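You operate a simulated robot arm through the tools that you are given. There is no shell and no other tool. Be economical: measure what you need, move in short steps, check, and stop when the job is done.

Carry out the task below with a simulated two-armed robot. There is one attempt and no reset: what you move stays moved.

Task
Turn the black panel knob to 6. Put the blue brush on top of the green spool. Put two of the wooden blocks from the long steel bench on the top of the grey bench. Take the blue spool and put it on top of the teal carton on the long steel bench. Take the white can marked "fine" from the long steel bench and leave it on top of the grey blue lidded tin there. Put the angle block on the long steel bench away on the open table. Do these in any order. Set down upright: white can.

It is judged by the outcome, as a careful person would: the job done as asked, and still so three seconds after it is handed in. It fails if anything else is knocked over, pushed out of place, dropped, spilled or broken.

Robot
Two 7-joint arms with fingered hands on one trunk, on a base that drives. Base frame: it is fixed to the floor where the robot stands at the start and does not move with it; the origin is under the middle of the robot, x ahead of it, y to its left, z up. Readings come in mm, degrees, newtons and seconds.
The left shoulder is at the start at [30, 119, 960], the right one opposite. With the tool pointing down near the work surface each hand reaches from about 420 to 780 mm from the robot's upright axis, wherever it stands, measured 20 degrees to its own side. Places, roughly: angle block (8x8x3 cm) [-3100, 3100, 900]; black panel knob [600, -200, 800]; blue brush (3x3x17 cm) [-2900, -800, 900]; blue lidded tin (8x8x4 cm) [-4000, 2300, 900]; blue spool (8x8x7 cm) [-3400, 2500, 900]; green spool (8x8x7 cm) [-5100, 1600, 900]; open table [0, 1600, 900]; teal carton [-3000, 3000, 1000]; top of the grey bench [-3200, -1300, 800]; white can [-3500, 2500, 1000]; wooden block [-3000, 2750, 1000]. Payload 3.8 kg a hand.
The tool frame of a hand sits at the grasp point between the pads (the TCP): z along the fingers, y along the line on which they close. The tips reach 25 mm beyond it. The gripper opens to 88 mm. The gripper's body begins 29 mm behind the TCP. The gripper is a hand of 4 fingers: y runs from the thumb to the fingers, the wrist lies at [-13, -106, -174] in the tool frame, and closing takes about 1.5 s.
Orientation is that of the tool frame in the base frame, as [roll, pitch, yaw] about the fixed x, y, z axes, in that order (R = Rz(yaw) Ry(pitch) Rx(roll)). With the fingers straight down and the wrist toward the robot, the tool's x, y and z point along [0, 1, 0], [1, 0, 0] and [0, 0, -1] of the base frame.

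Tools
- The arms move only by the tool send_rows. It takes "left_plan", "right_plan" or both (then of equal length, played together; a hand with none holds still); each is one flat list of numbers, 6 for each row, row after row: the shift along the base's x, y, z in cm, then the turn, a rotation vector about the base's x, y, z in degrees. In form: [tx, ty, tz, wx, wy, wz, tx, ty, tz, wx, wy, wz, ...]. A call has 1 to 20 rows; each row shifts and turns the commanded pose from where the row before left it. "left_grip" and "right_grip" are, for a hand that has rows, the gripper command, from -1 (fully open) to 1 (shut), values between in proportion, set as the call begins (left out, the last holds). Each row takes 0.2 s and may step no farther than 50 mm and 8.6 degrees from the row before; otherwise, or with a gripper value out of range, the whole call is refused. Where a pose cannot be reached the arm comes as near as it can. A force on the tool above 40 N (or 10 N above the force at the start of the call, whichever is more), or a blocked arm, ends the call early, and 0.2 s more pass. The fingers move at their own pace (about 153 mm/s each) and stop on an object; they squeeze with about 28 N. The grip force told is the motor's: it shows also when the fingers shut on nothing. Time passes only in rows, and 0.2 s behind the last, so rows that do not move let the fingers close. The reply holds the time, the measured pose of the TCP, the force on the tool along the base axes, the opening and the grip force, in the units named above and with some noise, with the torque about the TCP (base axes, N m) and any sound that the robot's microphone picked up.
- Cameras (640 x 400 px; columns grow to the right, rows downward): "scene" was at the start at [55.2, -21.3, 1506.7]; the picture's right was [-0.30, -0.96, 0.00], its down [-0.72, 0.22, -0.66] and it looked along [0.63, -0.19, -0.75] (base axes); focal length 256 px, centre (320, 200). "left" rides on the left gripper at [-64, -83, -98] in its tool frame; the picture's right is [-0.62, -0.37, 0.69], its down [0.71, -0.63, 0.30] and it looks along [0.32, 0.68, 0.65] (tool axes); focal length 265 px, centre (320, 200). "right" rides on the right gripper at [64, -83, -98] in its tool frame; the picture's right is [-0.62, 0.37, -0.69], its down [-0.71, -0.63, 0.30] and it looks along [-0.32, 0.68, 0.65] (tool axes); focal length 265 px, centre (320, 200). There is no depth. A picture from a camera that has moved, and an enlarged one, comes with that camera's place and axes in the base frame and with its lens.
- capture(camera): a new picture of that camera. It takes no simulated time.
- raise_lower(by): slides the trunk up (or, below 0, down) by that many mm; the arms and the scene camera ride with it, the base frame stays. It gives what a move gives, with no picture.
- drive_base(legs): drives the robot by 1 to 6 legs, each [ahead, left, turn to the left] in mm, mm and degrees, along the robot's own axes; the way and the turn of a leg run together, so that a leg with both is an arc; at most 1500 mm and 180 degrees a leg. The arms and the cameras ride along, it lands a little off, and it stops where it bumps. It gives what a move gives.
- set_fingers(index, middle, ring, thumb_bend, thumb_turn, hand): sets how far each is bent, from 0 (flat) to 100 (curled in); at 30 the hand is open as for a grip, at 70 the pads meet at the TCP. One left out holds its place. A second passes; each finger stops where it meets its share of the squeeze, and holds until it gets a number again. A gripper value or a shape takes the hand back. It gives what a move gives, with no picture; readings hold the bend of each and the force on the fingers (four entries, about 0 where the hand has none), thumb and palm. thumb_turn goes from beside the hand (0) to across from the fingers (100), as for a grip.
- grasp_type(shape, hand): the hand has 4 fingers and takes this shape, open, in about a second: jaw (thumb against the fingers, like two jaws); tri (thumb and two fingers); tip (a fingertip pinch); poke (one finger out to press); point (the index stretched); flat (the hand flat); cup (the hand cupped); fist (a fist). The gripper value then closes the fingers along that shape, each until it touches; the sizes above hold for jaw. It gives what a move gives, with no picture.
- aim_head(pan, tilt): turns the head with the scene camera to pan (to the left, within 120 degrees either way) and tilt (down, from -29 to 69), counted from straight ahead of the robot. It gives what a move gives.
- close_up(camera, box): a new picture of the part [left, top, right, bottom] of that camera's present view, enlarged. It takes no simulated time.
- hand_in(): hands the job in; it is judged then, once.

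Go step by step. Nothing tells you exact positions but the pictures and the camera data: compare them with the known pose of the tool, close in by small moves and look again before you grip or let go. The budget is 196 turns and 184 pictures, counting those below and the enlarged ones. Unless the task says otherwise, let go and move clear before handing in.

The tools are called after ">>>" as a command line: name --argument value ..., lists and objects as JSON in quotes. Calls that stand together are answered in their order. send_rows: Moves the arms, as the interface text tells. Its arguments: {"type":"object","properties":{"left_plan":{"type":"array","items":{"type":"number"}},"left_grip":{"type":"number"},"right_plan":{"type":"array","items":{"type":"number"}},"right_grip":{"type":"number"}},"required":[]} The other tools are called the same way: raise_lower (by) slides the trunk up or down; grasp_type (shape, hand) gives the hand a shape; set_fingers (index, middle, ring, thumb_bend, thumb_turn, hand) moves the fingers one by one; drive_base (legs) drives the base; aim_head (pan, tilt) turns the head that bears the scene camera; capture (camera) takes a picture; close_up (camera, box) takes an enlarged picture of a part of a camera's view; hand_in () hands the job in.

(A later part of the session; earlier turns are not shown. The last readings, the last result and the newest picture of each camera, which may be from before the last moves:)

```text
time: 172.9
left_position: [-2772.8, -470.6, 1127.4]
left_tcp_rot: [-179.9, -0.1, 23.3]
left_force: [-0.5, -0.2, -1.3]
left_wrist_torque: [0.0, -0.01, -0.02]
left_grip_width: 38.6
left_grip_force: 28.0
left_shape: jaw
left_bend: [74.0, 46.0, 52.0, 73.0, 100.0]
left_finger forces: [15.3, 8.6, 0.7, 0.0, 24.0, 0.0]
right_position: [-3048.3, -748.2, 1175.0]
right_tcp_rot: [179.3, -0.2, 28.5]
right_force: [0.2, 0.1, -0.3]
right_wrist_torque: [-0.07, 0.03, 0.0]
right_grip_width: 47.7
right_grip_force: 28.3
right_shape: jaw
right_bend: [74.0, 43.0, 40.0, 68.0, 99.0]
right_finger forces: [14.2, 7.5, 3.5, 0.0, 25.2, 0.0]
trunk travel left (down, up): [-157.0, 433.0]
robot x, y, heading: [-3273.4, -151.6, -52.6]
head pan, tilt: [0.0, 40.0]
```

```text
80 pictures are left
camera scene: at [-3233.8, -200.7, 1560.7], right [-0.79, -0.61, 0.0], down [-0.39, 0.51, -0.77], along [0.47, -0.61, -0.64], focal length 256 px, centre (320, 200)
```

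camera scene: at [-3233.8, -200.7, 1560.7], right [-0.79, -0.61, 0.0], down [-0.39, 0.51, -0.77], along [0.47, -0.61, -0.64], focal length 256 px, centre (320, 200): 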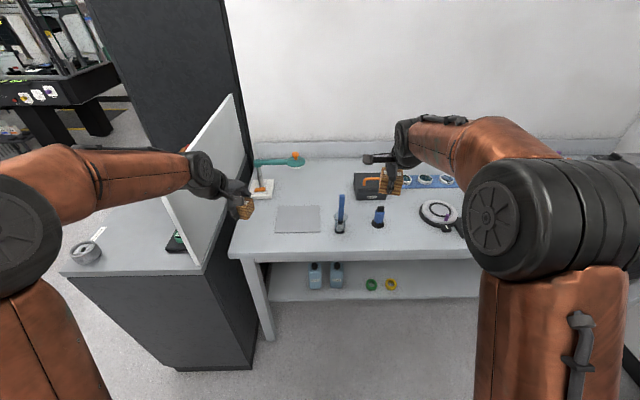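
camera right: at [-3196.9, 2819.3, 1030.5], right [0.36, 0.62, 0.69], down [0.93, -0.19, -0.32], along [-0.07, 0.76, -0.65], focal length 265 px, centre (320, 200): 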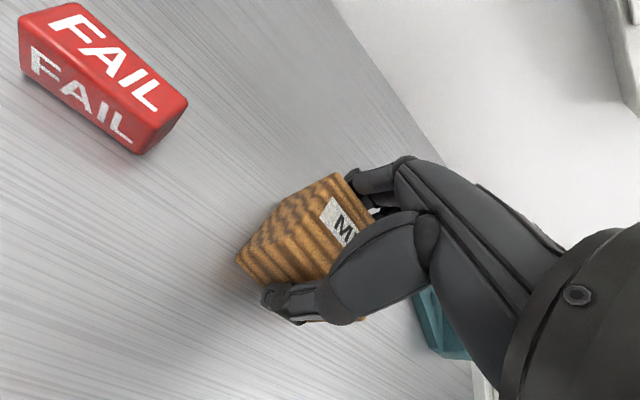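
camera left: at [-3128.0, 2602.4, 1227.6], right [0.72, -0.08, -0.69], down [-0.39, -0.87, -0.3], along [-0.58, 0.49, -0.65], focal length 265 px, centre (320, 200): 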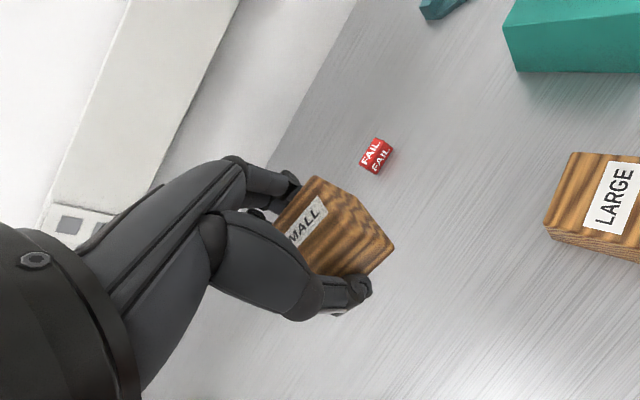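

>>> close_up --camera "scene" --box '[225, 150, 465, 270]'

>>> close_up --camera "scene" --box '[318, 182, 398, 242]'

```text
2.67 times, centred on (345, 210) of scene
camera zoom: at [-3233.8, -200.7, 1560.7], right [-0.79, -0.61, 0.0], down [-0.39, 0.51, -0.77], along [0.47, -0.61, -0.64], focal length 684 px, centre (253, 173)
```

zoom: 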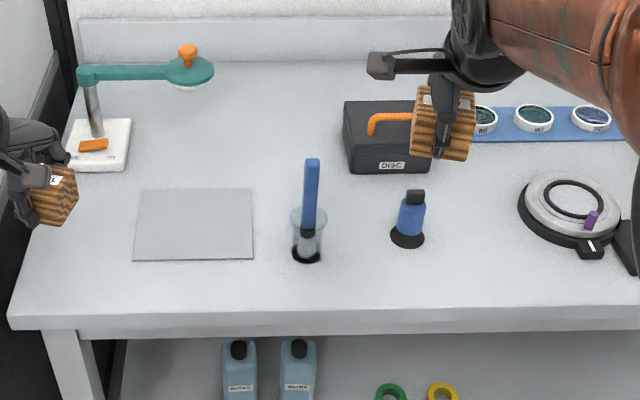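

```text
6.67 times, centred on (358, 212) of scene
camera zoom: at [-3233.8, -200.7, 1560.7], right [-0.79, -0.61, 0.0], down [-0.39, 0.51, -0.77], along [0.47, -0.61, -0.64], focal length 1710 px, centre (67, 120)
```

zoom: 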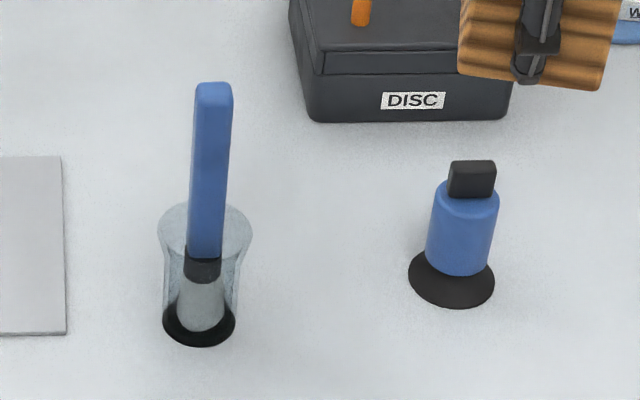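

The brush stands bristles-down in a glass jar. I'll put SMALL between the plate and the front edge (left hand) and MID right of the blue bottle (right hand), moving the base so both are in reach.

>>> drive_base --legs '[[104, -124, 0]]'

>>> capture --camera "scene"

>>> capture --camera "right"

```text
time: 174.3
left_position: [-2809.2, -629.7, 1127.4]
left_tcp_rot: [-179.9, -0.2, 23.2]
left_force: [0.9, -0.2, -0.1]
left_wrist_torque: [0.02, 0.0, 0.0]
left_grip_width: 38.3
left_grip_force: 27.8
left_shape: jaw
left_bend: [74.0, 46.0, 52.0, 73.0, 100.0]
left_finger forces: [15.2, 8.5, 0.7, 0.0, 24.1, 0.0]
right_position: [-3085.8, -909.0, 1174.3]
right_tcp_rot: [179.4, -0.3, 28.4]
right_force: [-0.8, 0.1, -1.9]
right_wrist_torque: [0.04, 0.0, -0.02]
right_grip_width: 47.9
right_grip_force: 27.9
right_shape: jaw
right_bend: [74.0, 43.0, 40.0, 68.0, 99.0]
right_finger forces: [14.2, 7.4, 3.5, 0.1, 25.1, 0.1]
trunk travel left (down, up): [-157.0, 433.0]
robot x, y, heading: [-3311.2, -311.0, -52.6]
head pan, tilt: [0.0, 40.0]
```

```text
77 pictures are left
camera scene: at [-3270.8, -361.0, 1560.6], right [-0.8, -0.61, 0.0], down [-0.39, 0.51, -0.77], along [0.46, -0.61, -0.64], focal length 256 px, centre (320, 200)
```

scene: 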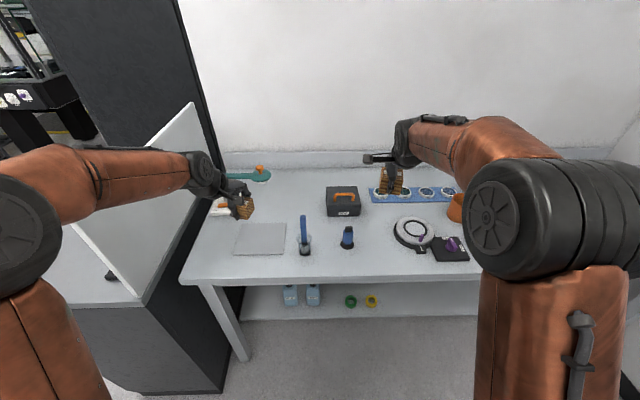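

```text
76 pictures are left
camera right: at [-3069.8, -803.7, 1272.2], right [-0.38, -0.61, 0.69], down [-0.92, 0.21, -0.32], along [0.05, -0.76, -0.65], focal length 265 px, centre (320, 200)
```

right: 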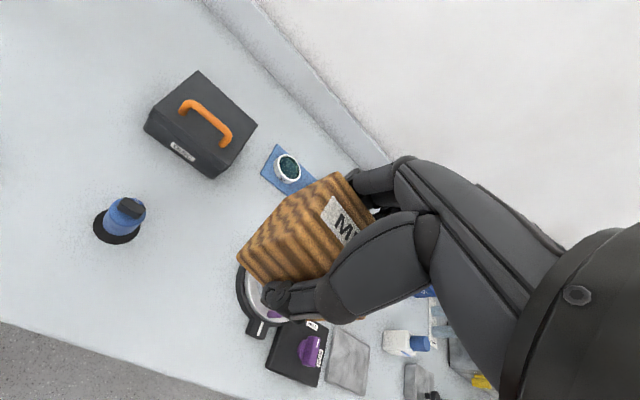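

The clear spot for MID is right below. I'll lower both blocks to about 3 cm above the bench.

>>> send_rows --right_plan '[-0.6, 2.2, 0, 0, 0, 0, 0, 0, -4.2, 0, 0, 0, 0, 0, -4.2, 0, 0, 0, 0, 0, -4.2, 0, 0, 0, 0, 0, -4.2, 0, 0, 0, 0, 0, -4.2, 0, 0, 0, 0, 0, -4, 0, 0, 0]' --left_plan '[1, 0.2, 0, 0, 0, 0, 0, 0, -3.5, 0, 0, 0, 0, 0, -3.5, 0, 0, 0, 0, 0, -3.5, 0, 0, 0, 0, 0, -3.5, 0, 0, 0, 0, 0, -3.5, 0, 0, 0, 0, 0, -3.2, 0, 0, 0]'

>>> close_up --camera "scene" --box '[170, 165, 470, 295]'

```text
time: 175.9
left_position: [-2798.0, -627.0, 918.5]
left_tcp_rot: [-179.9, -0.2, 23.2]
left_force: [-0.2, 0.0, -0.2]
left_wrist_torque: [-0.05, -0.01, 0.01]
left_grip_width: 38.7
left_grip_force: 28.2
left_shape: jaw
left_bend: [74.0, 46.0, 52.0, 73.0, 100.0]
left_finger forces: [15.2, 8.5, 0.7, 0.1, 24.2, 0.0]
right_position: [-3089.8, -886.2, 925.5]
right_tcp_rot: [179.1, -0.4, 28.4]
right_force: [0.9, -0.7, -0.8]
right_wrist_torque: [-0.02, 0.0, 0.02]
right_grip_width: 47.6
right_grip_force: 28.4
right_shape: jaw
right_bend: [74.0, 43.0, 40.0, 68.0, 99.0]
right_finger forces: [14.2, 7.4, 3.5, 0.0, 25.2, 0.0]
trunk travel left (down, up): [-157.0, 433.0]
robot x, y, heading: [-3309.3, -310.4, -52.7]
head pan, tilt: [0.0, 40.0]
```

```text
2.13 times, centred on (320, 230) of scene
camera zoom: at [-3269.5, -360.0, 1560.6], right [-0.8, -0.61, 0.0], down [-0.39, 0.51, -0.77], along [0.46, -0.61, -0.64], focal length 547 px, centre (320, 136)
```

zoom: 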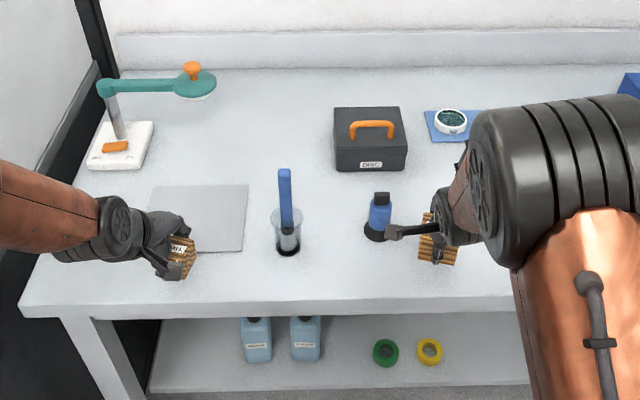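

Positions look good. Lower to near contact.

>>> send_rows --right_plan '[0, 0, -1, 0, 0, 0, 0, 0, -1, 0, 0, 0, 0, 0, -0.8, 0, 0, 0, 0, 0, -0.3, 0, 0, 0, 0, 0, -0.3, 0, 0, 0]' --left_plan '[0, 0, -1, 0, 0, 0, 0, 0, -0.8, 0, 0, 0, 0, 0, -0.6, 0, 0, 0, 0, 0, -0.3, 0, 0, 0, 0, 0, -0.3, 0, 0, 0]'

```text
time: 177.1
left_position: [-2800.4, -628.7, 890.0]
left_tcp_rot: [-179.8, -0.1, 23.1]
left_force: [-0.2, -0.3, -0.4]
left_wrist_torque: [0.02, -0.03, -0.01]
left_grip_width: 38.7
left_grip_force: 28.2
left_shape: jaw
left_bend: [74.0, 46.0, 52.0, 73.0, 100.0]
left_finger forces: [15.4, 8.5, 0.7, 0.0, 24.2, 0.1]
right_position: [-3091.8, -884.2, 892.0]
right_tcp_rot: [179.3, -0.2, 28.3]
right_force: [-0.3, -0.2, -1.4]
right_wrist_torque: [0.01, 0.0, -0.02]
right_grip_width: 47.4
right_grip_force: 27.9
right_shape: jaw
right_bend: [74.0, 43.0, 40.0, 68.0, 99.0]
right_finger forces: [14.2, 7.5, 3.5, 0.1, 25.2, 0.1]
trunk travel left (down, up): [-157.0, 433.0]
robot x, y, heading: [-3311.9, -307.6, -52.7]
head pan, tilt: [0.0, 40.0]
```

>>> send_rows --right_plan '[0, 0, -0.3, 0, 0, 0, 0, 0, -0.3, 0, 0, 0, 0, 0, -0.3, 0, 0, 0, 0, 0, -0.3, 0, 0, 0]' --left_plan '[0, 0, -0.3, 0, 0, 0, 0, 0, -0.3, 0, 0, 0, 0, 0, -0.3, 0, 0, 0, 0, 0, -0.3, 0, 0, 0]'

>>> close_up --camera "scene" --box '[170, 165, 470, 295]'

```text
time: 178.1
left_position: [-2801.4, -625.5, 879.3]
left_tcp_rot: [179.9, -0.1, 23.2]
left_force: [-1.0, 0.3, -0.1]
left_wrist_torque: [0.0, -0.02, 0.02]
left_grip_width: 38.7
left_grip_force: 28.5
left_shape: jaw
left_bend: [74.0, 46.0, 52.0, 73.0, 100.0]
left_finger forces: [15.3, 8.6, 0.6, 0.0, 24.2, 0.0]
right_position: [-3091.3, -884.2, 880.7]
right_tcp_rot: [178.9, -0.3, 28.3]
right_force: [-2.7, 2.0, 14.6]
right_wrist_torque: [0.09, 0.13, 0.04]
right_grip_width: 47.7
right_grip_force: 28.3
right_shape: jaw
right_bend: [74.0, 43.0, 40.0, 68.0, 99.0]
right_finger forces: [14.4, 7.8, 3.6, 0.0, 28.6, 0.1]
trunk travel left (down, up): [-157.0, 433.0]
robot x, y, heading: [-3313.0, -305.3, -52.9]
head pan, tilt: [0.0, 40.0]
```

```text
2.13 times, centred on (320, 230) of scene
camera zoom: at [-3271.4, -357.3, 1560.9], right [-0.8, -0.61, 0.0], down [-0.39, 0.51, -0.77], along [0.46, -0.61, -0.64], focal length 547 px, centre (320, 136)
```

zoom: 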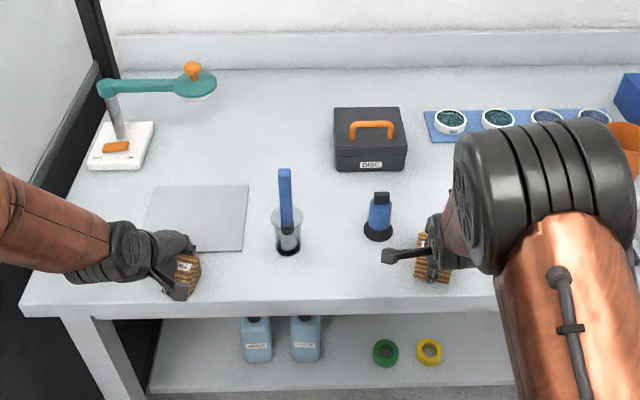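

MID touches; SMALL needs a few mm more.

>>> send_rows --left_plan '[0, 0, -0.2, 0, 0, 0, 0, 0, -0.2, 0, 0, 0]'

```text
time: 178.7
left_position: [-2801.8, -625.4, 875.4]
left_tcp_rot: [179.9, -0.2, 23.3]
left_force: [-1.2, 0.9, 3.9]
left_wrist_torque: [-0.03, -0.01, -0.03]
left_grip_width: 38.6
left_grip_force: 28.5
left_shape: jaw
left_bend: [74.0, 46.0, 52.0, 73.0, 100.0]
left_finger forces: [14.9, 8.5, 0.8, 0.1, 25.0, 0.1]
right_position: [-3090.9, -883.2, 880.8]
right_tcp_rot: [179.1, -0.2, 28.4]
right_force: [-1.2, -2.4, 18.1]
right_wrist_torque: [-0.02, 0.06, 0.02]
right_grip_width: 48.1
right_grip_force: 28.3
right_shape: jaw
right_bend: [74.0, 43.0, 40.0, 68.0, 99.0]
right_finger forces: [16.2, 9.0, 4.4, 0.0, 27.6, 0.1]
trunk travel left (down, up): [-157.0, 433.0]
robot x, y, heading: [-3307.1, -309.0, -52.6]
head pan, tilt: [0.0, 40.0]
```

Both are in contact. Release both and rise.

>>> send_rows --right_plan '[0, 0, 0.1, 0, 0, 0, 0, 0, 0, 0, 0, 0, 0, 0, 0, 0, 0, 0, 0, 0, 0, 0, 0, 0]' --left_plan '[0, 0, 0, 0, 0, 0, 0, 0, 0, 0, 0, 0, 0, 0, 0, 0, 0, 0, 0, 0, 0, 0, 0, 0]' --right_grip -0.7 --left_grip -0.7

>>> send_rows --right_plan '[0, 0, 1, 0, 0, 0, 0, 0, 3, 0, 0, 0, 0, 0, 4.5, 0, 0, 0, 0, 0, 4.5, 0, 0, 0, 0, 0, 4.5, 0, 0, 0, 0, 0, 4.5, 0, 0, 0]' --left_plan '[0, 0, 1, 0, 0, 0, 0, 0, 3, 0, 0, 0, 0, 0, 4.5, 0, 0, 0, 0, 0, 4.5, 0, 0, 0, 0, 0, 4.5, 0, 0, 0, 0, 0, 4.5, 0, 0, 0]'

>>> close_up --camera "scene" --box '[170, 165, 470, 295]'

```text
time: 179.7
left_position: [-2800.2, -627.7, 875.6]
left_tcp_rot: [-180.0, -0.2, 23.2]
left_force: [-0.7, 1.6, 7.1]
left_wrist_torque: [-0.23, -0.15, 0.03]
left_grip_width: 73.0
left_grip_force: 0.1
left_shape: jaw
left_bend: [28.0, 33.0, 31.0, 43.0, 99.0]
left_finger forces: [0.1, 7.4, 0.1, 0.0, 0.1, 0.0]
right_position: [-3092.2, -884.2, 879.1]
right_tcp_rot: [179.3, -0.3, 28.4]
right_force: [-1.0, -0.4, 0.6]
right_wrist_torque: [0.0, -0.02, 0.02]
right_grip_width: 74.4
right_grip_force: 0.0
right_shape: jaw
right_bend: [28.0, 33.0, 31.0, 43.0, 99.0]
right_finger forces: [0.0, 0.1, 0.1, 0.1, 0.1, 0.0]
trunk travel left (down, up): [-157.0, 433.0]
robot x, y, heading: [-3308.1, -310.3, -52.6]
head pan, tilt: [0.0, 40.0]
```

```text
time: 181.1
left_position: [-2802.3, -625.5, 1099.0]
left_tcp_rot: [180.0, -0.1, 23.2]
left_force: [0.1, 0.0, -0.4]
left_wrist_torque: [0.02, 0.0, -0.01]
left_grip_width: 74.5
left_grip_force: 0.1
left_shape: jaw
left_bend: [28.0, 33.0, 31.0, 43.0, 99.0]
left_finger forces: [0.0, 0.1, 0.0, 0.0, 0.0, 0.1]
right_position: [-3093.8, -882.2, 1101.7]
right_tcp_rot: [179.2, -0.3, 28.3]
right_force: [-1.1, -0.3, -0.2]
right_wrist_torque: [-0.01, 0.02, -0.04]
right_grip_width: 74.8
right_grip_force: 0.1
right_shape: jaw
right_bend: [28.0, 33.0, 31.0, 43.0, 99.0]
right_finger forces: [0.0, 0.1, 0.1, 0.1, 0.0, 0.0]
trunk travel left (down, up): [-157.0, 433.0]
robot x, y, heading: [-3311.6, -310.6, -52.5]
head pan, tilt: [0.0, 40.0]
```

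```text
2.13 times, centred on (320, 230) of scene
camera zoom: at [-3271.6, -358.0, 1560.7], right [-0.8, -0.61, 0.0], down [-0.39, 0.51, -0.77], along [0.46, -0.61, -0.64], focal length 547 px, centre (320, 136)
```

zoom: 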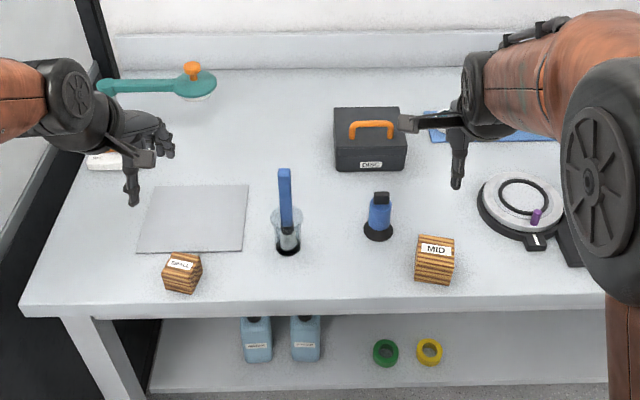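

Both blocks are on the grey bench. Now the brush: it stands at about [-2878, -786] with its top near 1015. I'll turn the right hand so it closes sideways and move above the handle.

>>> send_rows --right_plan '[1.8, 0.8, 0, 0, 0, 8.25, 1.8, 0.8, 0, 0, 0, 8.25, 1.8, 0.8, 0, 0, 0, 8.25, 1.8, 0.8, 0, 0, 0, 8.25, 1.8, 0.8, 0, 0, 0, 8.25, 1.8, 0.8, 0, 0, 0, 8.25, 1.8, 0.8, 0, 0, 0, 8.25, 1.8, 0.8, 0, 0, 0, 8.25, 1.8, 0.8, 0, 0, 0, 8.25, 1.8, 0.8, 0, 0, 0, 8.25, 1.8, 0.8, 0, 0, 0, 8.25, 1.8, 0.8, 0, 0, 0, 8.25]' --right_grip -0.7

>>> capture --camera "right"

>>> capture --camera "scene"

```text
time: 183.7
left_position: [-2801.9, -626.5, 1098.1]
left_tcp_rot: [-179.9, -0.1, 23.1]
left_force: [-0.6, 0.9, 0.2]
left_wrist_torque: [-0.01, 0.0, 0.0]
left_grip_width: 74.7
left_grip_force: 0.0
left_shape: jaw
left_bend: [28.0, 33.0, 31.0, 43.0, 99.0]
left_finger forces: [0.0, 0.0, 0.0, 0.0, 0.0, 0.0]
right_position: [-2898.2, -778.4, 1095.8]
right_tcp_rot: [179.1, -0.3, 124.9]
right_force: [0.5, -0.5, -0.1]
right_wrist_torque: [-0.02, 0.03, 0.0]
right_grip_width: 74.9
right_grip_force: 0.0
right_shape: jaw
right_bend: [28.0, 33.0, 31.0, 43.0, 99.0]
right_finger forces: [0.0, 0.0, 0.0, 0.1, 0.0, 0.0]
right hand out of reach, approached as far as the arm can: row 11, 12
trunk travel left (down, up): [-157.0, 433.0]
robot x, y, heading: [-3313.5, -312.0, -52.6]
head pan, tilt: [0.0, 40.0]
```

```text
72 pictures are left
camera right: at [-3003.7, -774.9, 1194.0], right [0.65, -0.31, 0.69], down [-0.11, -0.94, -0.32], along [0.75, 0.13, -0.65], focal length 265 px, centre (320, 200)
```

right: 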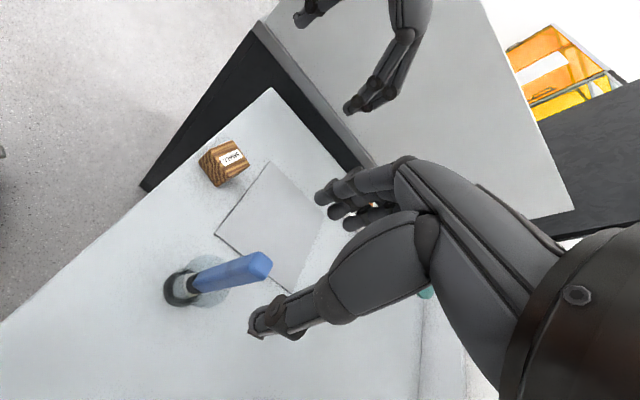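

```text
71 pictures are left
camera scene: at [-3271.2, -359.0, 1560.7], right [-0.8, -0.61, 0.0], down [-0.39, 0.51, -0.77], along [0.46, -0.61, -0.64], focal length 256 px, centre (320, 200)
```

scene: 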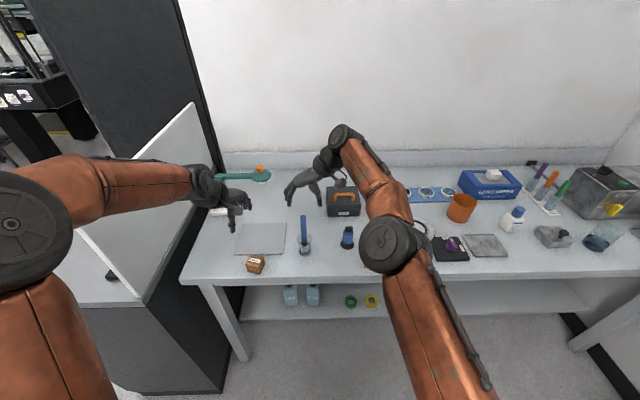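

The arm is near its limit; I'll drive 70 mm closer and re-centre the hand over the brush.

>>> drive_base --legs '[[70, 30, 0]]'

>>> send_rows --right_plan '[0, 0, 0, 0, 0, 0]'

```text
time: 184.8
left_position: [-2734.0, -666.1, 1096.1]
left_tcp_rot: [-179.8, -0.1, 23.2]
left_force: [0.8, -0.3, -0.5]
left_wrist_torque: [0.02, 0.0, 0.0]
left_grip_width: 74.7
left_grip_force: 0.1
left_shape: jaw
left_bend: [28.0, 33.0, 31.0, 43.0, 99.0]
left_finger forces: [0.0, 0.1, 0.0, 0.0, 0.0, 0.0]
right_position: [-2830.4, -817.6, 1095.4]
right_tcp_rot: [179.3, -0.5, 124.6]
right_force: [-0.3, -0.1, -0.2]
right_wrist_torque: [-0.01, -0.01, 0.03]
right_grip_width: 74.7
right_grip_force: 0.0
right_shape: jaw
right_bend: [28.0, 33.0, 31.0, 43.0, 99.0]
right_finger forces: [0.0, 0.0, 0.0, 0.0, 0.0, 0.1]
trunk travel left (down, up): [-157.0, 433.0]
robot x, y, heading: [-3246.3, -347.9, -52.7]
head pan, tilt: [0.0, 40.0]
```

```text
time: 185.2
left_position: [-2735.9, -665.4, 1097.7]
left_tcp_rot: [-179.9, 0.0, 23.2]
left_force: [0.2, 0.3, 0.1]
left_wrist_torque: [0.01, -0.04, -0.02]
left_grip_width: 74.5
left_grip_force: 0.1
left_shape: jaw
left_bend: [28.0, 33.0, 31.0, 43.0, 99.0]
left_finger forces: [0.0, 0.0, 0.0, 0.1, 0.1, 0.0]
right_position: [-2830.6, -818.7, 1097.6]
right_tcp_rot: [179.2, -0.3, 124.5]
right_force: [-0.2, 0.3, -0.3]
right_wrist_torque: [0.0, 0.01, -0.02]
right_grip_width: 74.5
right_grip_force: 0.1
right_shape: jaw
right_bend: [28.0, 33.0, 31.0, 43.0, 99.0]
right_finger forces: [0.1, 0.0, 0.0, 0.0, 0.0, 0.0]
trunk travel left (down, up): [-157.0, 433.0]
robot x, y, heading: [-3244.6, -343.7, -52.9]
head pan, tilt: [0.0, 40.0]
```

>>> send_rows --right_plan '[-3, 2, 0, 0, 0, 0, -3, 2, 0, 0, 0, 0, 0, 0, -3, 0, 0, 0]'

>>> capture --camera "right"

>>> close_up --camera "scene" --box '[260, 180, 380, 270]'

```text
time: 185.9
left_position: [-2735.4, -665.9, 1097.5]
left_tcp_rot: [-179.9, -0.1, 23.2]
left_force: [-0.3, -0.6, -0.7]
left_wrist_torque: [-0.03, -0.01, -0.02]
left_grip_width: 74.6
left_grip_force: 0.1
left_shape: jaw
left_bend: [28.0, 33.0, 31.0, 43.0, 99.0]
left_finger forces: [0.0, 0.1, 0.0, 0.0, 0.0, 0.0]
right_position: [-2891.2, -774.3, 1068.8]
right_tcp_rot: [179.2, -0.2, 124.5]
right_force: [-0.1, -0.1, -0.5]
right_wrist_torque: [-0.01, 0.0, 0.0]
right_grip_width: 74.7
right_grip_force: 0.2
right_shape: jaw
right_bend: [28.0, 33.0, 31.0, 43.0, 99.0]
right_finger forces: [0.0, 0.0, 0.0, 0.0, 0.1, 0.0]
trunk travel left (down, up): [-157.0, 433.0]
robot x, y, heading: [-3244.3, -347.8, -52.9]
head pan, tilt: [0.0, 40.0]
```

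```text
70 pictures are left
camera right: at [-2996.7, -770.7, 1166.1], right [0.65, -0.31, 0.7], down [-0.11, -0.94, -0.32], along [0.75, 0.13, -0.65], focal length 265 px, centre (320, 200)
```

right: 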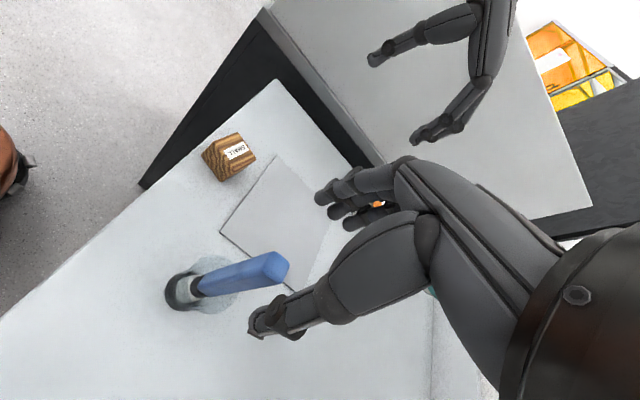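

```text
4.44 times, centred on (320, 225) of scene
camera zoom: at [-3203.9, -397.6, 1560.6], right [-0.8, -0.6, 0.0], down [-0.39, 0.51, -0.77], along [0.46, -0.61, -0.64], focal length 1140 px, centre (320, 89)
```

zoom: 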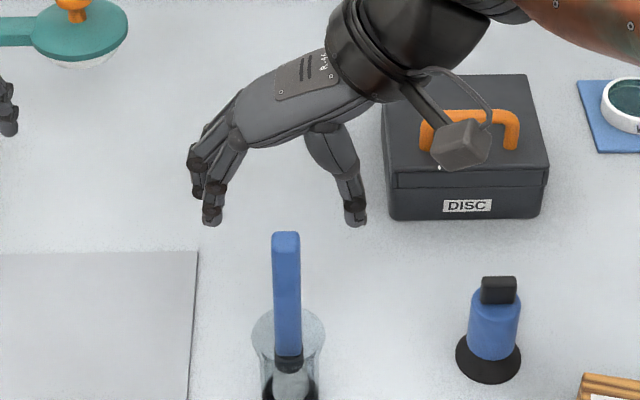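

Centred over the handle. I'll descend so the pads cover its top 4 cm, then grip.

>>> send_rows --right_plan '[0.2, -0.3, -2, 0, 0, 0, 0, 0, -2.2, 0, 0, 0, 0, 0, -2.2, 0, 0, 0]'

>>> send_rows --right_plan '[0, 0, 0, 0, 0, 0, 0, 0, 0, 0, 0, 0, 0, 0, 0, 0, 0, 0, 0, 0, 0, 0, 0, 0, 0, 0, 0, 0, 0, 0, 0, 0, 0, 0, 0, 0, 0, 0, 0, 0, 0, 0]' --right_grip 1

>>> capture --camera "right"

>>> close_up --camera "scene" --box '[260, 180, 380, 270]'

```text
time: 186.8
left_position: [-2736.2, -664.8, 1097.6]
left_tcp_rot: [-180.0, -0.1, 23.2]
left_force: [0.2, 0.4, -0.5]
left_wrist_torque: [0.01, 0.01, 0.01]
left_grip_width: 74.5
left_grip_force: 0.0
left_shape: jaw
left_bend: [28.0, 33.0, 31.0, 43.0, 99.0]
left_finger forces: [0.0, 0.0, 0.0, 0.1, 0.0, 0.0]
right_position: [-2888.0, -778.2, 1002.2]
right_tcp_rot: [179.2, -0.3, 124.6]
right_force: [-0.8, -0.1, 0.3]
right_wrist_torque: [0.01, 0.03, 0.02]
right_grip_width: 74.8
right_grip_force: 0.0
right_shape: jaw
right_bend: [28.0, 33.0, 31.0, 43.0, 99.0]
right_finger forces: [0.0, 0.1, 0.0, 0.0, 0.0, 0.0]
trunk travel left (down, up): [-157.0, 433.0]
robot x, y, heading: [-3247.0, -347.8, -52.7]
head pan, tilt: [0.0, 40.0]
```

```text
time: 188.3
left_position: [-2736.1, -664.5, 1095.9]
left_tcp_rot: [-179.9, -0.1, 23.2]
left_force: [-0.4, 0.2, 0.2]
left_wrist_torque: [-0.04, -0.01, -0.02]
left_grip_width: 74.4
left_grip_force: 0.0
left_shape: jaw
left_bend: [28.0, 33.0, 31.0, 43.0, 99.0]
left_finger forces: [0.0, 0.0, 0.0, 0.1, 0.0, 0.0]
right_position: [-2888.7, -777.3, 1002.6]
right_tcp_rot: [179.1, -0.3, 124.7]
right_force: [-0.5, -0.5, 0.9]
right_wrist_torque: [-0.01, -0.01, -0.03]
right_grip_width: 14.0
right_grip_force: 28.4
right_shape: jaw
right_bend: [73.0, 60.0, 68.0, 75.0, 100.0]
right_finger forces: [15.8, 8.4, 0.1, 0.0, 24.2, 0.1]
trunk travel left (down, up): [-157.0, 433.0]
robot x, y, heading: [-3248.6, -345.5, -52.8]
head pan, tilt: [0.0, 40.0]
```

```text
68 pictures are left
camera right: at [-2994.0, -774.2, 1100.6], right [0.65, -0.31, 0.69], down [-0.11, -0.94, -0.32], along [0.75, 0.13, -0.65], focal length 265 px, centre (320, 200)
```

right: 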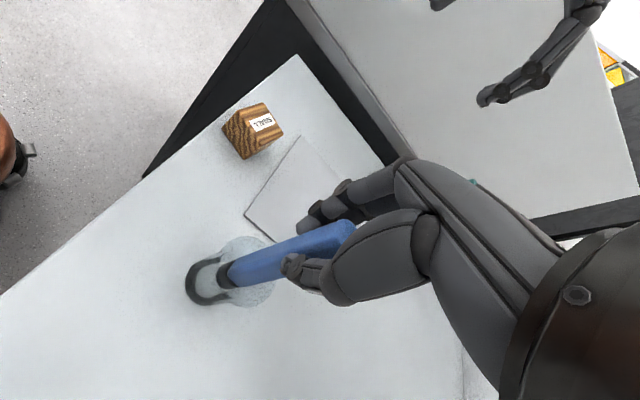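

```text
4.44 times, centred on (320, 225) of scene
camera zoom: at [-3204.2, -396.6, 1560.7], right [-0.8, -0.61, 0.0], down [-0.39, 0.51, -0.77], along [0.46, -0.61, -0.64], focal length 1140 px, centre (320, 89)
```

zoom: 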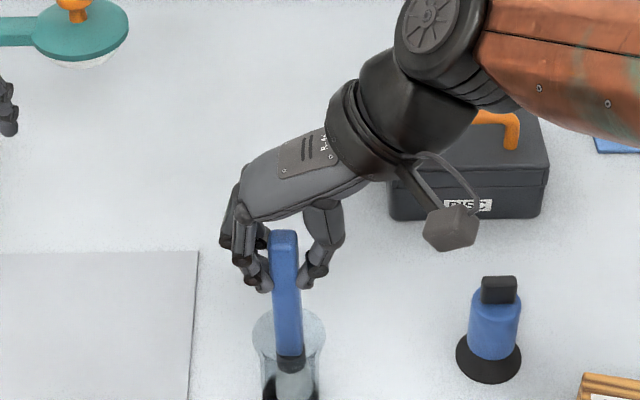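

Gripped. I'll lift straight up out of the jar, checking that the jar stays.

>>> send_rows --right_plan '[0, 0, 1.5, 0, 0, 0, 0, 0, 1.5, 0, 0, 0, 0, 0, 2, 0, 0, 0, 0, 0, 2, 0, 0, 0, 0, 0, 2, 0, 0, 0, 0, 0, 3, 0, 0, 0, 0, 0, 3, 0, 0, 0]'

>>> close_up --camera "scene" --box '[240, 150, 400, 270]'

```text
time: 189.9
left_position: [-2736.6, -664.1, 1097.3]
left_tcp_rot: [-179.8, -0.1, 23.3]
left_force: [0.4, 0.1, -0.8]
left_wrist_torque: [0.0, 0.03, 0.03]
left_grip_width: 74.6
left_grip_force: 0.1
left_shape: jaw
left_bend: [28.0, 33.0, 31.0, 43.0, 99.0]
left_finger forces: [0.1, 0.0, 0.0, 0.0, 0.0, 0.0]
right_position: [-2893.0, -780.4, 1152.3]
right_tcp_rot: [179.2, -0.3, 124.6]
right_force: [0.5, -0.6, -0.1]
right_wrist_torque: [0.0, 0.0, -0.01]
right_grip_width: 14.3
right_grip_force: 28.2
right_shape: jaw
right_bend: [73.0, 60.0, 68.0, 75.0, 100.0]
right_finger forces: [15.9, 8.3, 0.0, 0.0, 24.2, 0.0]
trunk travel left (down, up): [-157.0, 433.0]
robot x, y, heading: [-3244.3, -347.7, -52.7]
head pan, tilt: [0.0, 40.0]
```

```text
3.33 times, centred on (320, 210) of scene
camera zoom: at [-3204.3, -396.3, 1560.7], right [-0.8, -0.61, 0.0], down [-0.39, 0.51, -0.77], along [0.46, -0.61, -0.64], focal length 855 px, centre (320, 167)
```

zoom: 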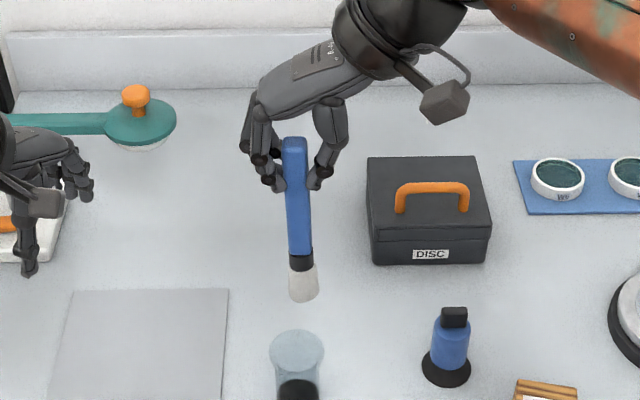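

Brush is out cleanly and the jar is undisturbed. I'll back away and turn around toward the counter with the green spool.

>>> drive_base --legs '[[-600, 0, 0], [0, 0, -177]]'

>>> aim_head --pan 10 --tilt 25

>>> capture --camera "scene"

```text
time: 200.6
left_position: [-4108.7, 422.7, 1096.5]
left_tcp_rot: [-179.8, -0.1, -156.0]
left_force: [0.4, 0.2, 0.2]
left_wrist_torque: [0.0, 0.0, -0.02]
left_grip_width: 74.5
left_grip_force: 0.1
left_shape: jaw
left_bend: [28.0, 33.0, 31.0, 43.0, 99.0]
left_finger forces: [0.1, 0.0, 0.0, 0.0, 0.1, 0.1]
right_position: [-3953.0, 542.1, 1151.6]
right_tcp_rot: [179.3, -0.3, -54.3]
right_force: [-0.7, -0.4, 0.3]
right_wrist_torque: [0.04, 0.02, 0.01]
right_grip_width: 12.7
right_grip_force: 28.0
right_shape: jaw
right_bend: [73.0, 60.0, 68.0, 80.0, 98.0]
right_finger forces: [11.6, 14.5, 0.0, 0.0, 20.4, 0.0]
trunk travel left (down, up): [-157.0, 433.0]
robot x, y, heading: [-3595.0, 110.4, 128.2]
head pan, tilt: [0.0, 40.0]
```

```text
time: 201.3
left_position: [-4107.7, 421.6, 1096.8]
left_tcp_rot: [-179.9, -0.2, -155.7]
left_force: [-0.2, 0.0, -0.3]
left_wrist_torque: [0.01, 0.04, -0.02]
left_grip_width: 74.3
left_grip_force: 0.1
left_shape: jaw
left_bend: [28.0, 33.0, 31.0, 43.0, 99.0]
left_finger forces: [0.0, 0.0, 0.0, 0.0, 0.1, 0.1]
right_position: [-3954.4, 541.3, 1150.9]
right_tcp_rot: [179.2, -0.4, -54.4]
right_force: [-0.3, 0.2, -0.3]
right_wrist_torque: [-0.06, 0.0, 0.01]
right_grip_width: 12.8
right_grip_force: 27.8
right_shape: jaw
right_bend: [73.0, 60.0, 68.0, 80.0, 98.0]
right_finger forces: [11.7, 14.5, 0.1, 0.0, 20.2, 0.1]
trunk travel left (down, up): [-157.0, 433.0]
robot x, y, heading: [-3595.0, 113.6, 128.2]
head pan, tilt: [10.0, 25.0]
```

```text
65 pictures are left
camera scene: at [-3651.1, 160.3, 1583.9], right [0.67, 0.75, 0.0], down [0.32, -0.28, -0.91], along [-0.68, 0.6, -0.42], focal length 256 px, centre (320, 200)
```

scene: 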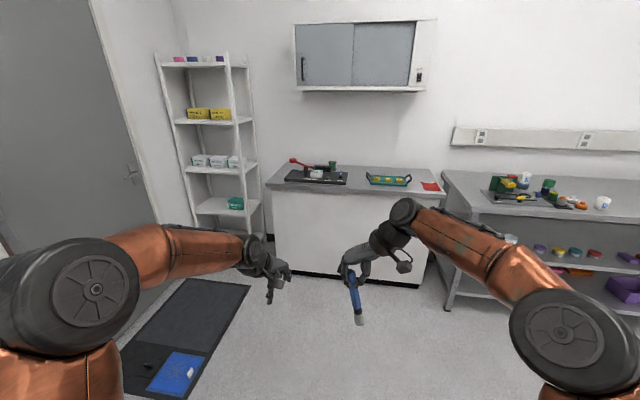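

>>> close_up --camera "scene" --box '[260, 145, 450, 215]'

>>> close_up --camera "scene" --box '[325, 230, 415, 330]'

```text
3.37 times, centred on (355, 180) of scene
camera zoom: at [-3651.1, 160.3, 1583.9], right [0.67, 0.75, 0.0], down [0.32, -0.28, -0.91], along [-0.68, 0.6, -0.42], focal length 864 px, centre (202, 267)
```

zoom: 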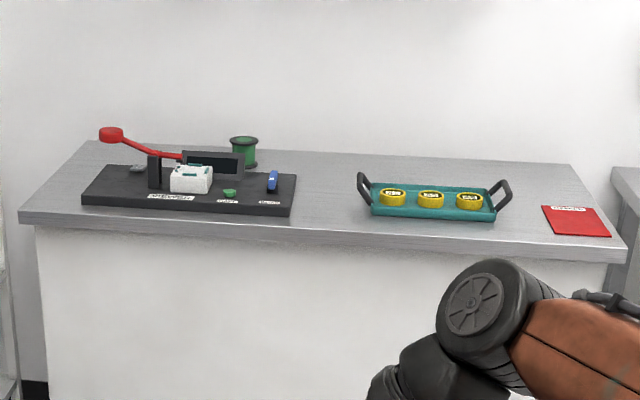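

```text
4.00 times, centred on (370, 280) of scene
camera zoom: at [-3651.1, 160.3, 1583.9], right [0.67, 0.75, 0.0], down [0.32, -0.28, -0.91], along [-0.68, 0.6, -0.42], focal length 1026 px, centre (120, -120)
```

zoom: 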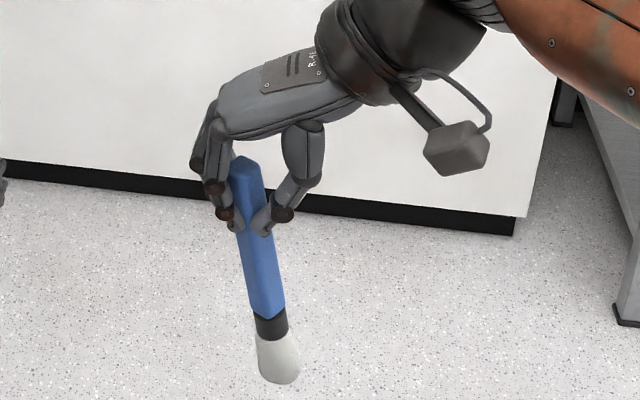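

The spool stands behind the black press tray, reachable diagonally from its right. To lay the brush I need the hand horizontal, so I'll test pitching the hand up 90° here in free space.

>>> send_rows --right_plan '[0, 0, 0, 6.43, 5.06, 0, 0, 0, 0, 6.43, 5.06, 0, 0, 0, 0, 6.43, 5.06, 0, 0, 0, 0, 6.43, 5.06, 0, 0, 0, 0, 6.43, 5.06, 0, 0, 0, 0, 6.43, 5.06, 0, 0, 0, 0, 6.43, 5.06, 0, 0, 0, 0, 6.43, 5.06, 0, 0, 0, 0, 6.43, 5.06, 0, 0, 0, 0, 6.43, 5.06, 0, 0, 0, 0, 6.43, 5.06, 0]'

>>> aim_head --pan 0 --tilt 40

>>> capture --camera "scene"

```text
time: 203.7
left_position: [-4108.8, 422.4, 1096.9]
left_tcp_rot: [-179.9, 0.0, -155.9]
left_force: [-0.2, -0.6, -0.1]
left_wrist_torque: [0.01, 0.01, -0.01]
left_grip_width: 74.6
left_grip_force: 0.1
left_shape: jaw
left_bend: [28.0, 33.0, 31.0, 43.0, 99.0]
left_finger forces: [0.1, 0.1, 0.0, 0.0, 0.0, 0.1]
right_position: [-3953.9, 540.6, 1149.7]
right_tcp_rot: [96.0, 87.4, -135.0]
right_force: [0.5, -0.1, -1.6]
right_wrist_torque: [-0.01, -0.01, 0.04]
right_grip_width: 12.6
right_grip_force: 28.1
right_shape: jaw
right_bend: [73.0, 60.0, 68.0, 80.0, 98.0]
right_finger forces: [11.2, 15.4, 0.0, 0.0, 20.0, 0.0]
trunk travel left (down, up): [-157.0, 433.0]
robot x, y, heading: [-3595.2, 109.8, 128.5]
head pan, tilt: [10.0, 25.0]
```

```text
time: 204.5
left_position: [-4109.5, 422.2, 1097.3]
left_tcp_rot: [-179.9, -0.1, -155.8]
left_force: [0.2, 0.3, -0.3]
left_wrist_torque: [0.04, 0.04, -0.02]
left_grip_width: 74.6
left_grip_force: 0.1
left_shape: jaw
left_bend: [28.0, 33.0, 31.0, 43.0, 99.0]
left_finger forces: [0.0, 0.0, 0.0, 0.0, 0.0, 0.0]
right_position: [-3953.9, 540.5, 1151.7]
right_tcp_rot: [96.3, 87.4, -134.8]
right_force: [0.1, 0.0, -0.2]
right_wrist_torque: [-0.03, -0.03, -0.01]
right_grip_width: 12.7
right_grip_force: 27.6
right_shape: jaw
right_bend: [73.0, 60.0, 68.0, 80.0, 98.0]
right_finger forces: [11.2, 15.4, 0.0, 0.0, 19.9, 0.1]
trunk travel left (down, up): [-157.0, 433.0]
robot x, y, heading: [-3595.7, 114.5, 128.5]
head pan, tilt: [0.0, 40.0]
```

```text
62 pictures are left
camera scene: at [-3635.1, 165.6, 1560.7], right [0.79, 0.62, 0.0], down [0.4, -0.5, -0.77], along [-0.47, 0.6, -0.64], focal length 256 px, centre (320, 200)
```

scene: 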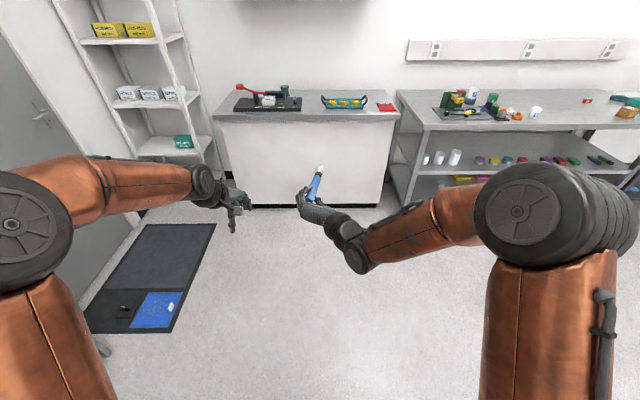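

The horizontal grip pose works. I'll raise the left hand for clearance and drive to a look-point in front of the counter.

>>> send_rows --left_plan '[0, 0, 4, 0, 0, 0, 0, 0, 4, 0, 0, 0, 0, 0, 4, 0, 0, 0]'

>>> drive_base --legs '[[1000, 250, 2.4]]'

>>> aim_head --pan 0 --tilt 35

>>> capture --camera "scene"

```text
time: 205.3
left_position: [-4110.6, 418.2, 1217.3]
left_tcp_rot: [-179.9, 0.0, -155.9]
left_force: [0.4, 0.7, 0.1]
left_wrist_torque: [-0.01, 0.05, 0.01]
left_grip_width: 74.8
left_grip_force: 0.2
left_shape: jaw
left_bend: [28.0, 33.0, 31.0, 43.0, 99.0]
left_finger forces: [0.0, 0.0, 0.0, 0.0, 0.0, 0.0]
right_position: [-3954.3, 540.4, 1152.4]
right_tcp_rot: [94.5, 87.4, -136.6]
right_force: [-0.6, -0.3, -0.6]
right_wrist_torque: [-0.02, 0.05, 0.02]
right_grip_width: 12.2
right_grip_force: 27.9
right_shape: jaw
right_bend: [73.0, 60.0, 68.0, 80.0, 98.0]
right_finger forces: [11.3, 15.4, 0.0, 0.1, 20.0, 0.1]
trunk travel left (down, up): [-157.0, 433.0]
robot x, y, heading: [-3593.4, 113.2, 127.9]
head pan, tilt: [0.0, 40.0]
```

```text
time: 210.6
left_position: [-4944.9, 1026.6, 1217.1]
left_tcp_rot: [-179.9, -0.1, -153.7]
left_force: [-0.5, 0.2, -0.2]
left_wrist_torque: [-0.02, 0.01, 0.04]
left_grip_width: 74.5
left_grip_force: 0.1
left_shape: jaw
left_bend: [28.0, 33.0, 31.0, 43.0, 99.0]
left_finger forces: [0.0, 0.0, 0.0, 0.0, 0.0, 0.1]
right_position: [-4791.6, 1154.6, 1151.1]
right_tcp_rot: [97.9, 87.3, -131.1]
right_force: [0.3, 0.3, -0.6]
right_wrist_torque: [-0.04, 0.0, -0.02]
right_grip_width: 12.3
right_grip_force: 27.8
right_shape: jaw
right_bend: [73.0, 60.0, 68.0, 80.0, 98.0]
right_finger forces: [11.2, 15.4, 0.0, 0.1, 19.9, 0.1]
trunk travel left (down, up): [-157.0, 433.0]
robot x, y, heading: [-4417.2, 732.7, 130.2]
head pan, tilt: [0.0, 40.0]
```

```text
time: 211.3
left_position: [-4945.9, 1026.2, 1216.3]
left_tcp_rot: [-179.9, -0.1, -153.8]
left_force: [-0.1, 0.8, 0.2]
left_wrist_torque: [-0.01, 0.02, 0.06]
left_grip_width: 74.6
left_grip_force: 0.0
left_shape: jaw
left_bend: [28.0, 33.0, 31.0, 43.0, 99.0]
left_finger forces: [0.0, 0.1, 0.0, 0.0, 0.0, 0.0]
right_position: [-4792.7, 1153.4, 1151.2]
right_tcp_rot: [95.8, 87.3, -133.2]
right_force: [0.4, -0.1, -0.2]
right_wrist_torque: [-0.04, 0.0, 0.02]
right_grip_width: 12.5
right_grip_force: 27.4
right_shape: jaw
right_bend: [73.0, 60.0, 68.0, 80.0, 98.0]
right_finger forces: [11.1, 15.4, 0.1, 0.1, 20.0, 0.0]
trunk travel left (down, up): [-157.0, 433.0]
robot x, y, heading: [-4415.1, 735.7, 130.3]
head pan, tilt: [0.0, 35.0]
```

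```text
61 pictures are left
camera scene: at [-4462.1, 792.8, 1568.2], right [0.76, 0.65, 0.0], down [0.37, -0.44, -0.82], along [-0.53, 0.62, -0.57], focal length 256 px, centre (320, 200)
```

scene: 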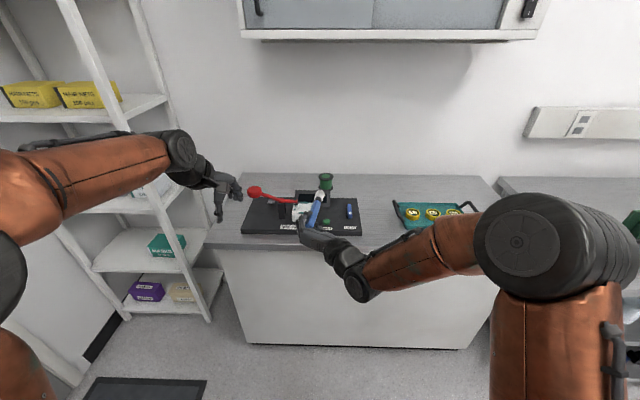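

>>> close_up --camera "scene" --box '[235, 165, 405, 265]'

```text
3.76 times, centred on (320, 215) of scene
camera zoom: at [-4462.1, 792.8, 1568.2], right [0.76, 0.65, 0.0], down [0.37, -0.44, -0.82], along [-0.53, 0.62, -0.57], focal length 965 px, centre (320, 144)
```

zoom: 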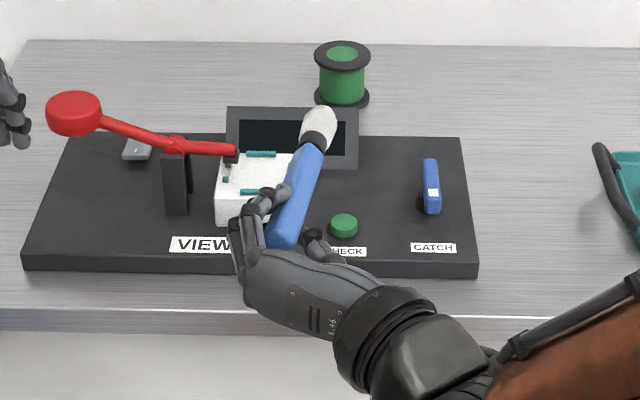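

The spool sits right behind the press screen, with open counter on its right. I'll move in, then swing the hand so the brush points left across the spool from the right.

>>> drive_base --legs '[[430, -23, 0]]'

>>> send_rows --right_plan '[0.3, 1.7, 0, 0, 0, 7.2, 0.3, 1.7, 0, 0, 0, 7.2, 0.3, 1.7, 0, 0, 0, 7.2, 0.3, 1.7, 0, 0, 0, 7.2, 0.3, 1.7, 0, 0, 0, 7.2, 0.3, 1.7, 0, 0, 0, 7.2, 0.3, 1.7, 0, 0, 0, 7.2]'

>>> capture --camera "scene"

```text
time: 214.0
left_position: [-5211.9, 1371.7, 1216.7]
left_tcp_rot: [-179.9, -0.2, -153.5]
left_force: [-0.6, -0.1, -1.1]
left_wrist_torque: [-0.04, 0.0, -0.02]
left_grip_width: 74.5
left_grip_force: 0.0
left_shape: jaw
left_bend: [28.0, 33.0, 31.0, 43.0, 99.0]
left_finger forces: [0.0, 0.0, 0.0, 0.0, 0.1, 0.0]
right_position: [-5061.1, 1499.8, 1151.1]
right_tcp_rot: [97.9, 87.4, -130.9]
right_force: [-0.4, -0.5, -1.0]
right_wrist_torque: [0.0, -0.02, 0.0]
right_grip_width: 12.5
right_grip_force: 28.1
right_shape: jaw
right_bend: [73.0, 60.0, 68.0, 80.0, 98.0]
right_finger forces: [11.2, 15.4, 0.0, 0.0, 20.0, 0.0]
trunk travel left (down, up): [-157.0, 433.0]
robot x, y, heading: [-4681.3, 1089.4, 130.4]
head pan, tilt: [0.0, 35.0]
```

```text
time: 215.6
left_position: [-5212.2, 1372.7, 1216.1]
left_tcp_rot: [-179.9, -0.1, -153.6]
left_force: [-0.1, 0.1, -0.3]
left_wrist_torque: [-0.02, 0.01, 0.03]
left_grip_width: 74.7
left_grip_force: 0.0
left_shape: jaw
left_bend: [28.0, 33.0, 31.0, 43.0, 99.0]
left_finger forces: [0.0, 0.0, 0.0, 0.0, 0.1, 0.0]
right_position: [-5039.1, 1618.6, 1149.3]
right_tcp_rot: [98.4, 87.2, -79.8]
right_force: [-0.1, 0.4, -0.2]
right_wrist_torque: [0.0, -0.04, -0.03]
right_grip_width: 12.5
right_grip_force: 27.4
right_shape: jaw
right_bend: [73.0, 60.0, 68.0, 80.0, 98.0]
right_finger forces: [11.2, 15.2, 0.0, 0.0, 19.3, 0.0]
trunk travel left (down, up): [-157.0, 433.0]
robot x, y, heading: [-4682.1, 1088.2, 130.4]
head pan, tilt: [0.0, 35.0]
```

```text
59 pictures are left
camera scene: at [-4728.5, 1141.3, 1568.1], right [0.76, 0.65, 0.0], down [0.37, -0.44, -0.82], along [-0.53, 0.62, -0.57], focal length 256 px, centre (320, 200)
```

scene: 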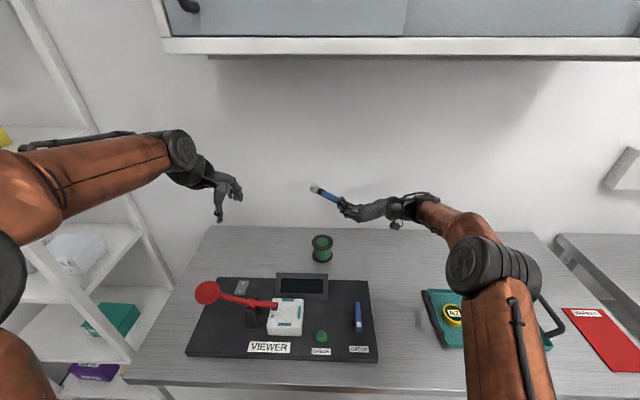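

>>> close_up --camera "scene" --box '[280, 170, 440, 270]'

>>> capture --camera "right"

```text
4.00 times, centred on (360, 220) of scene
camera zoom: at [-4728.5, 1141.3, 1568.1], right [0.76, 0.65, 0.0], down [0.37, -0.44, -0.82], along [-0.53, 0.62, -0.57], focal length 1026 px, centre (160, 120)
```

zoom: 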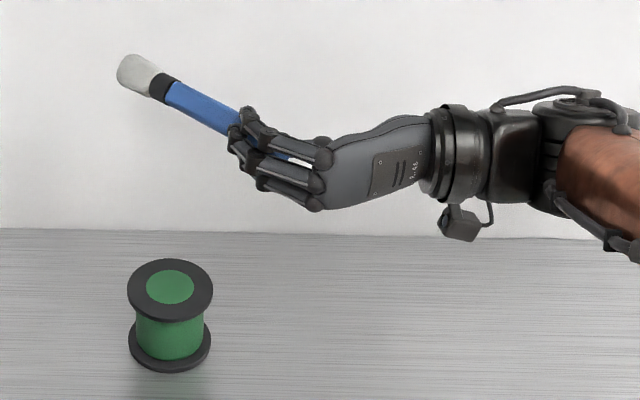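

```text
57 pictures are left
camera right: at [-4941.7, 1702.7, 1082.1], right [0.7, -0.32, 0.64], down [-0.33, 0.65, 0.68], along [-0.63, -0.69, 0.35], focal length 265 px, centre (320, 200)
```

right: 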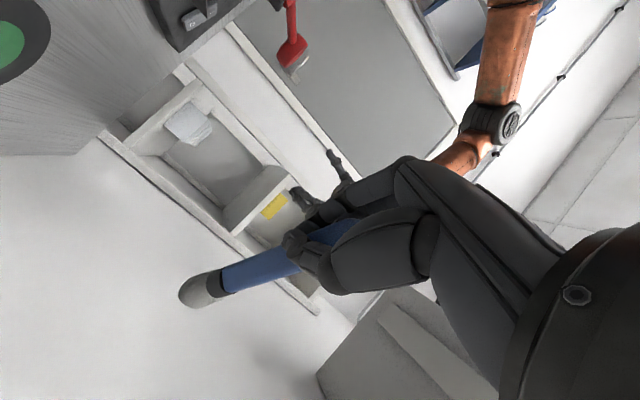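

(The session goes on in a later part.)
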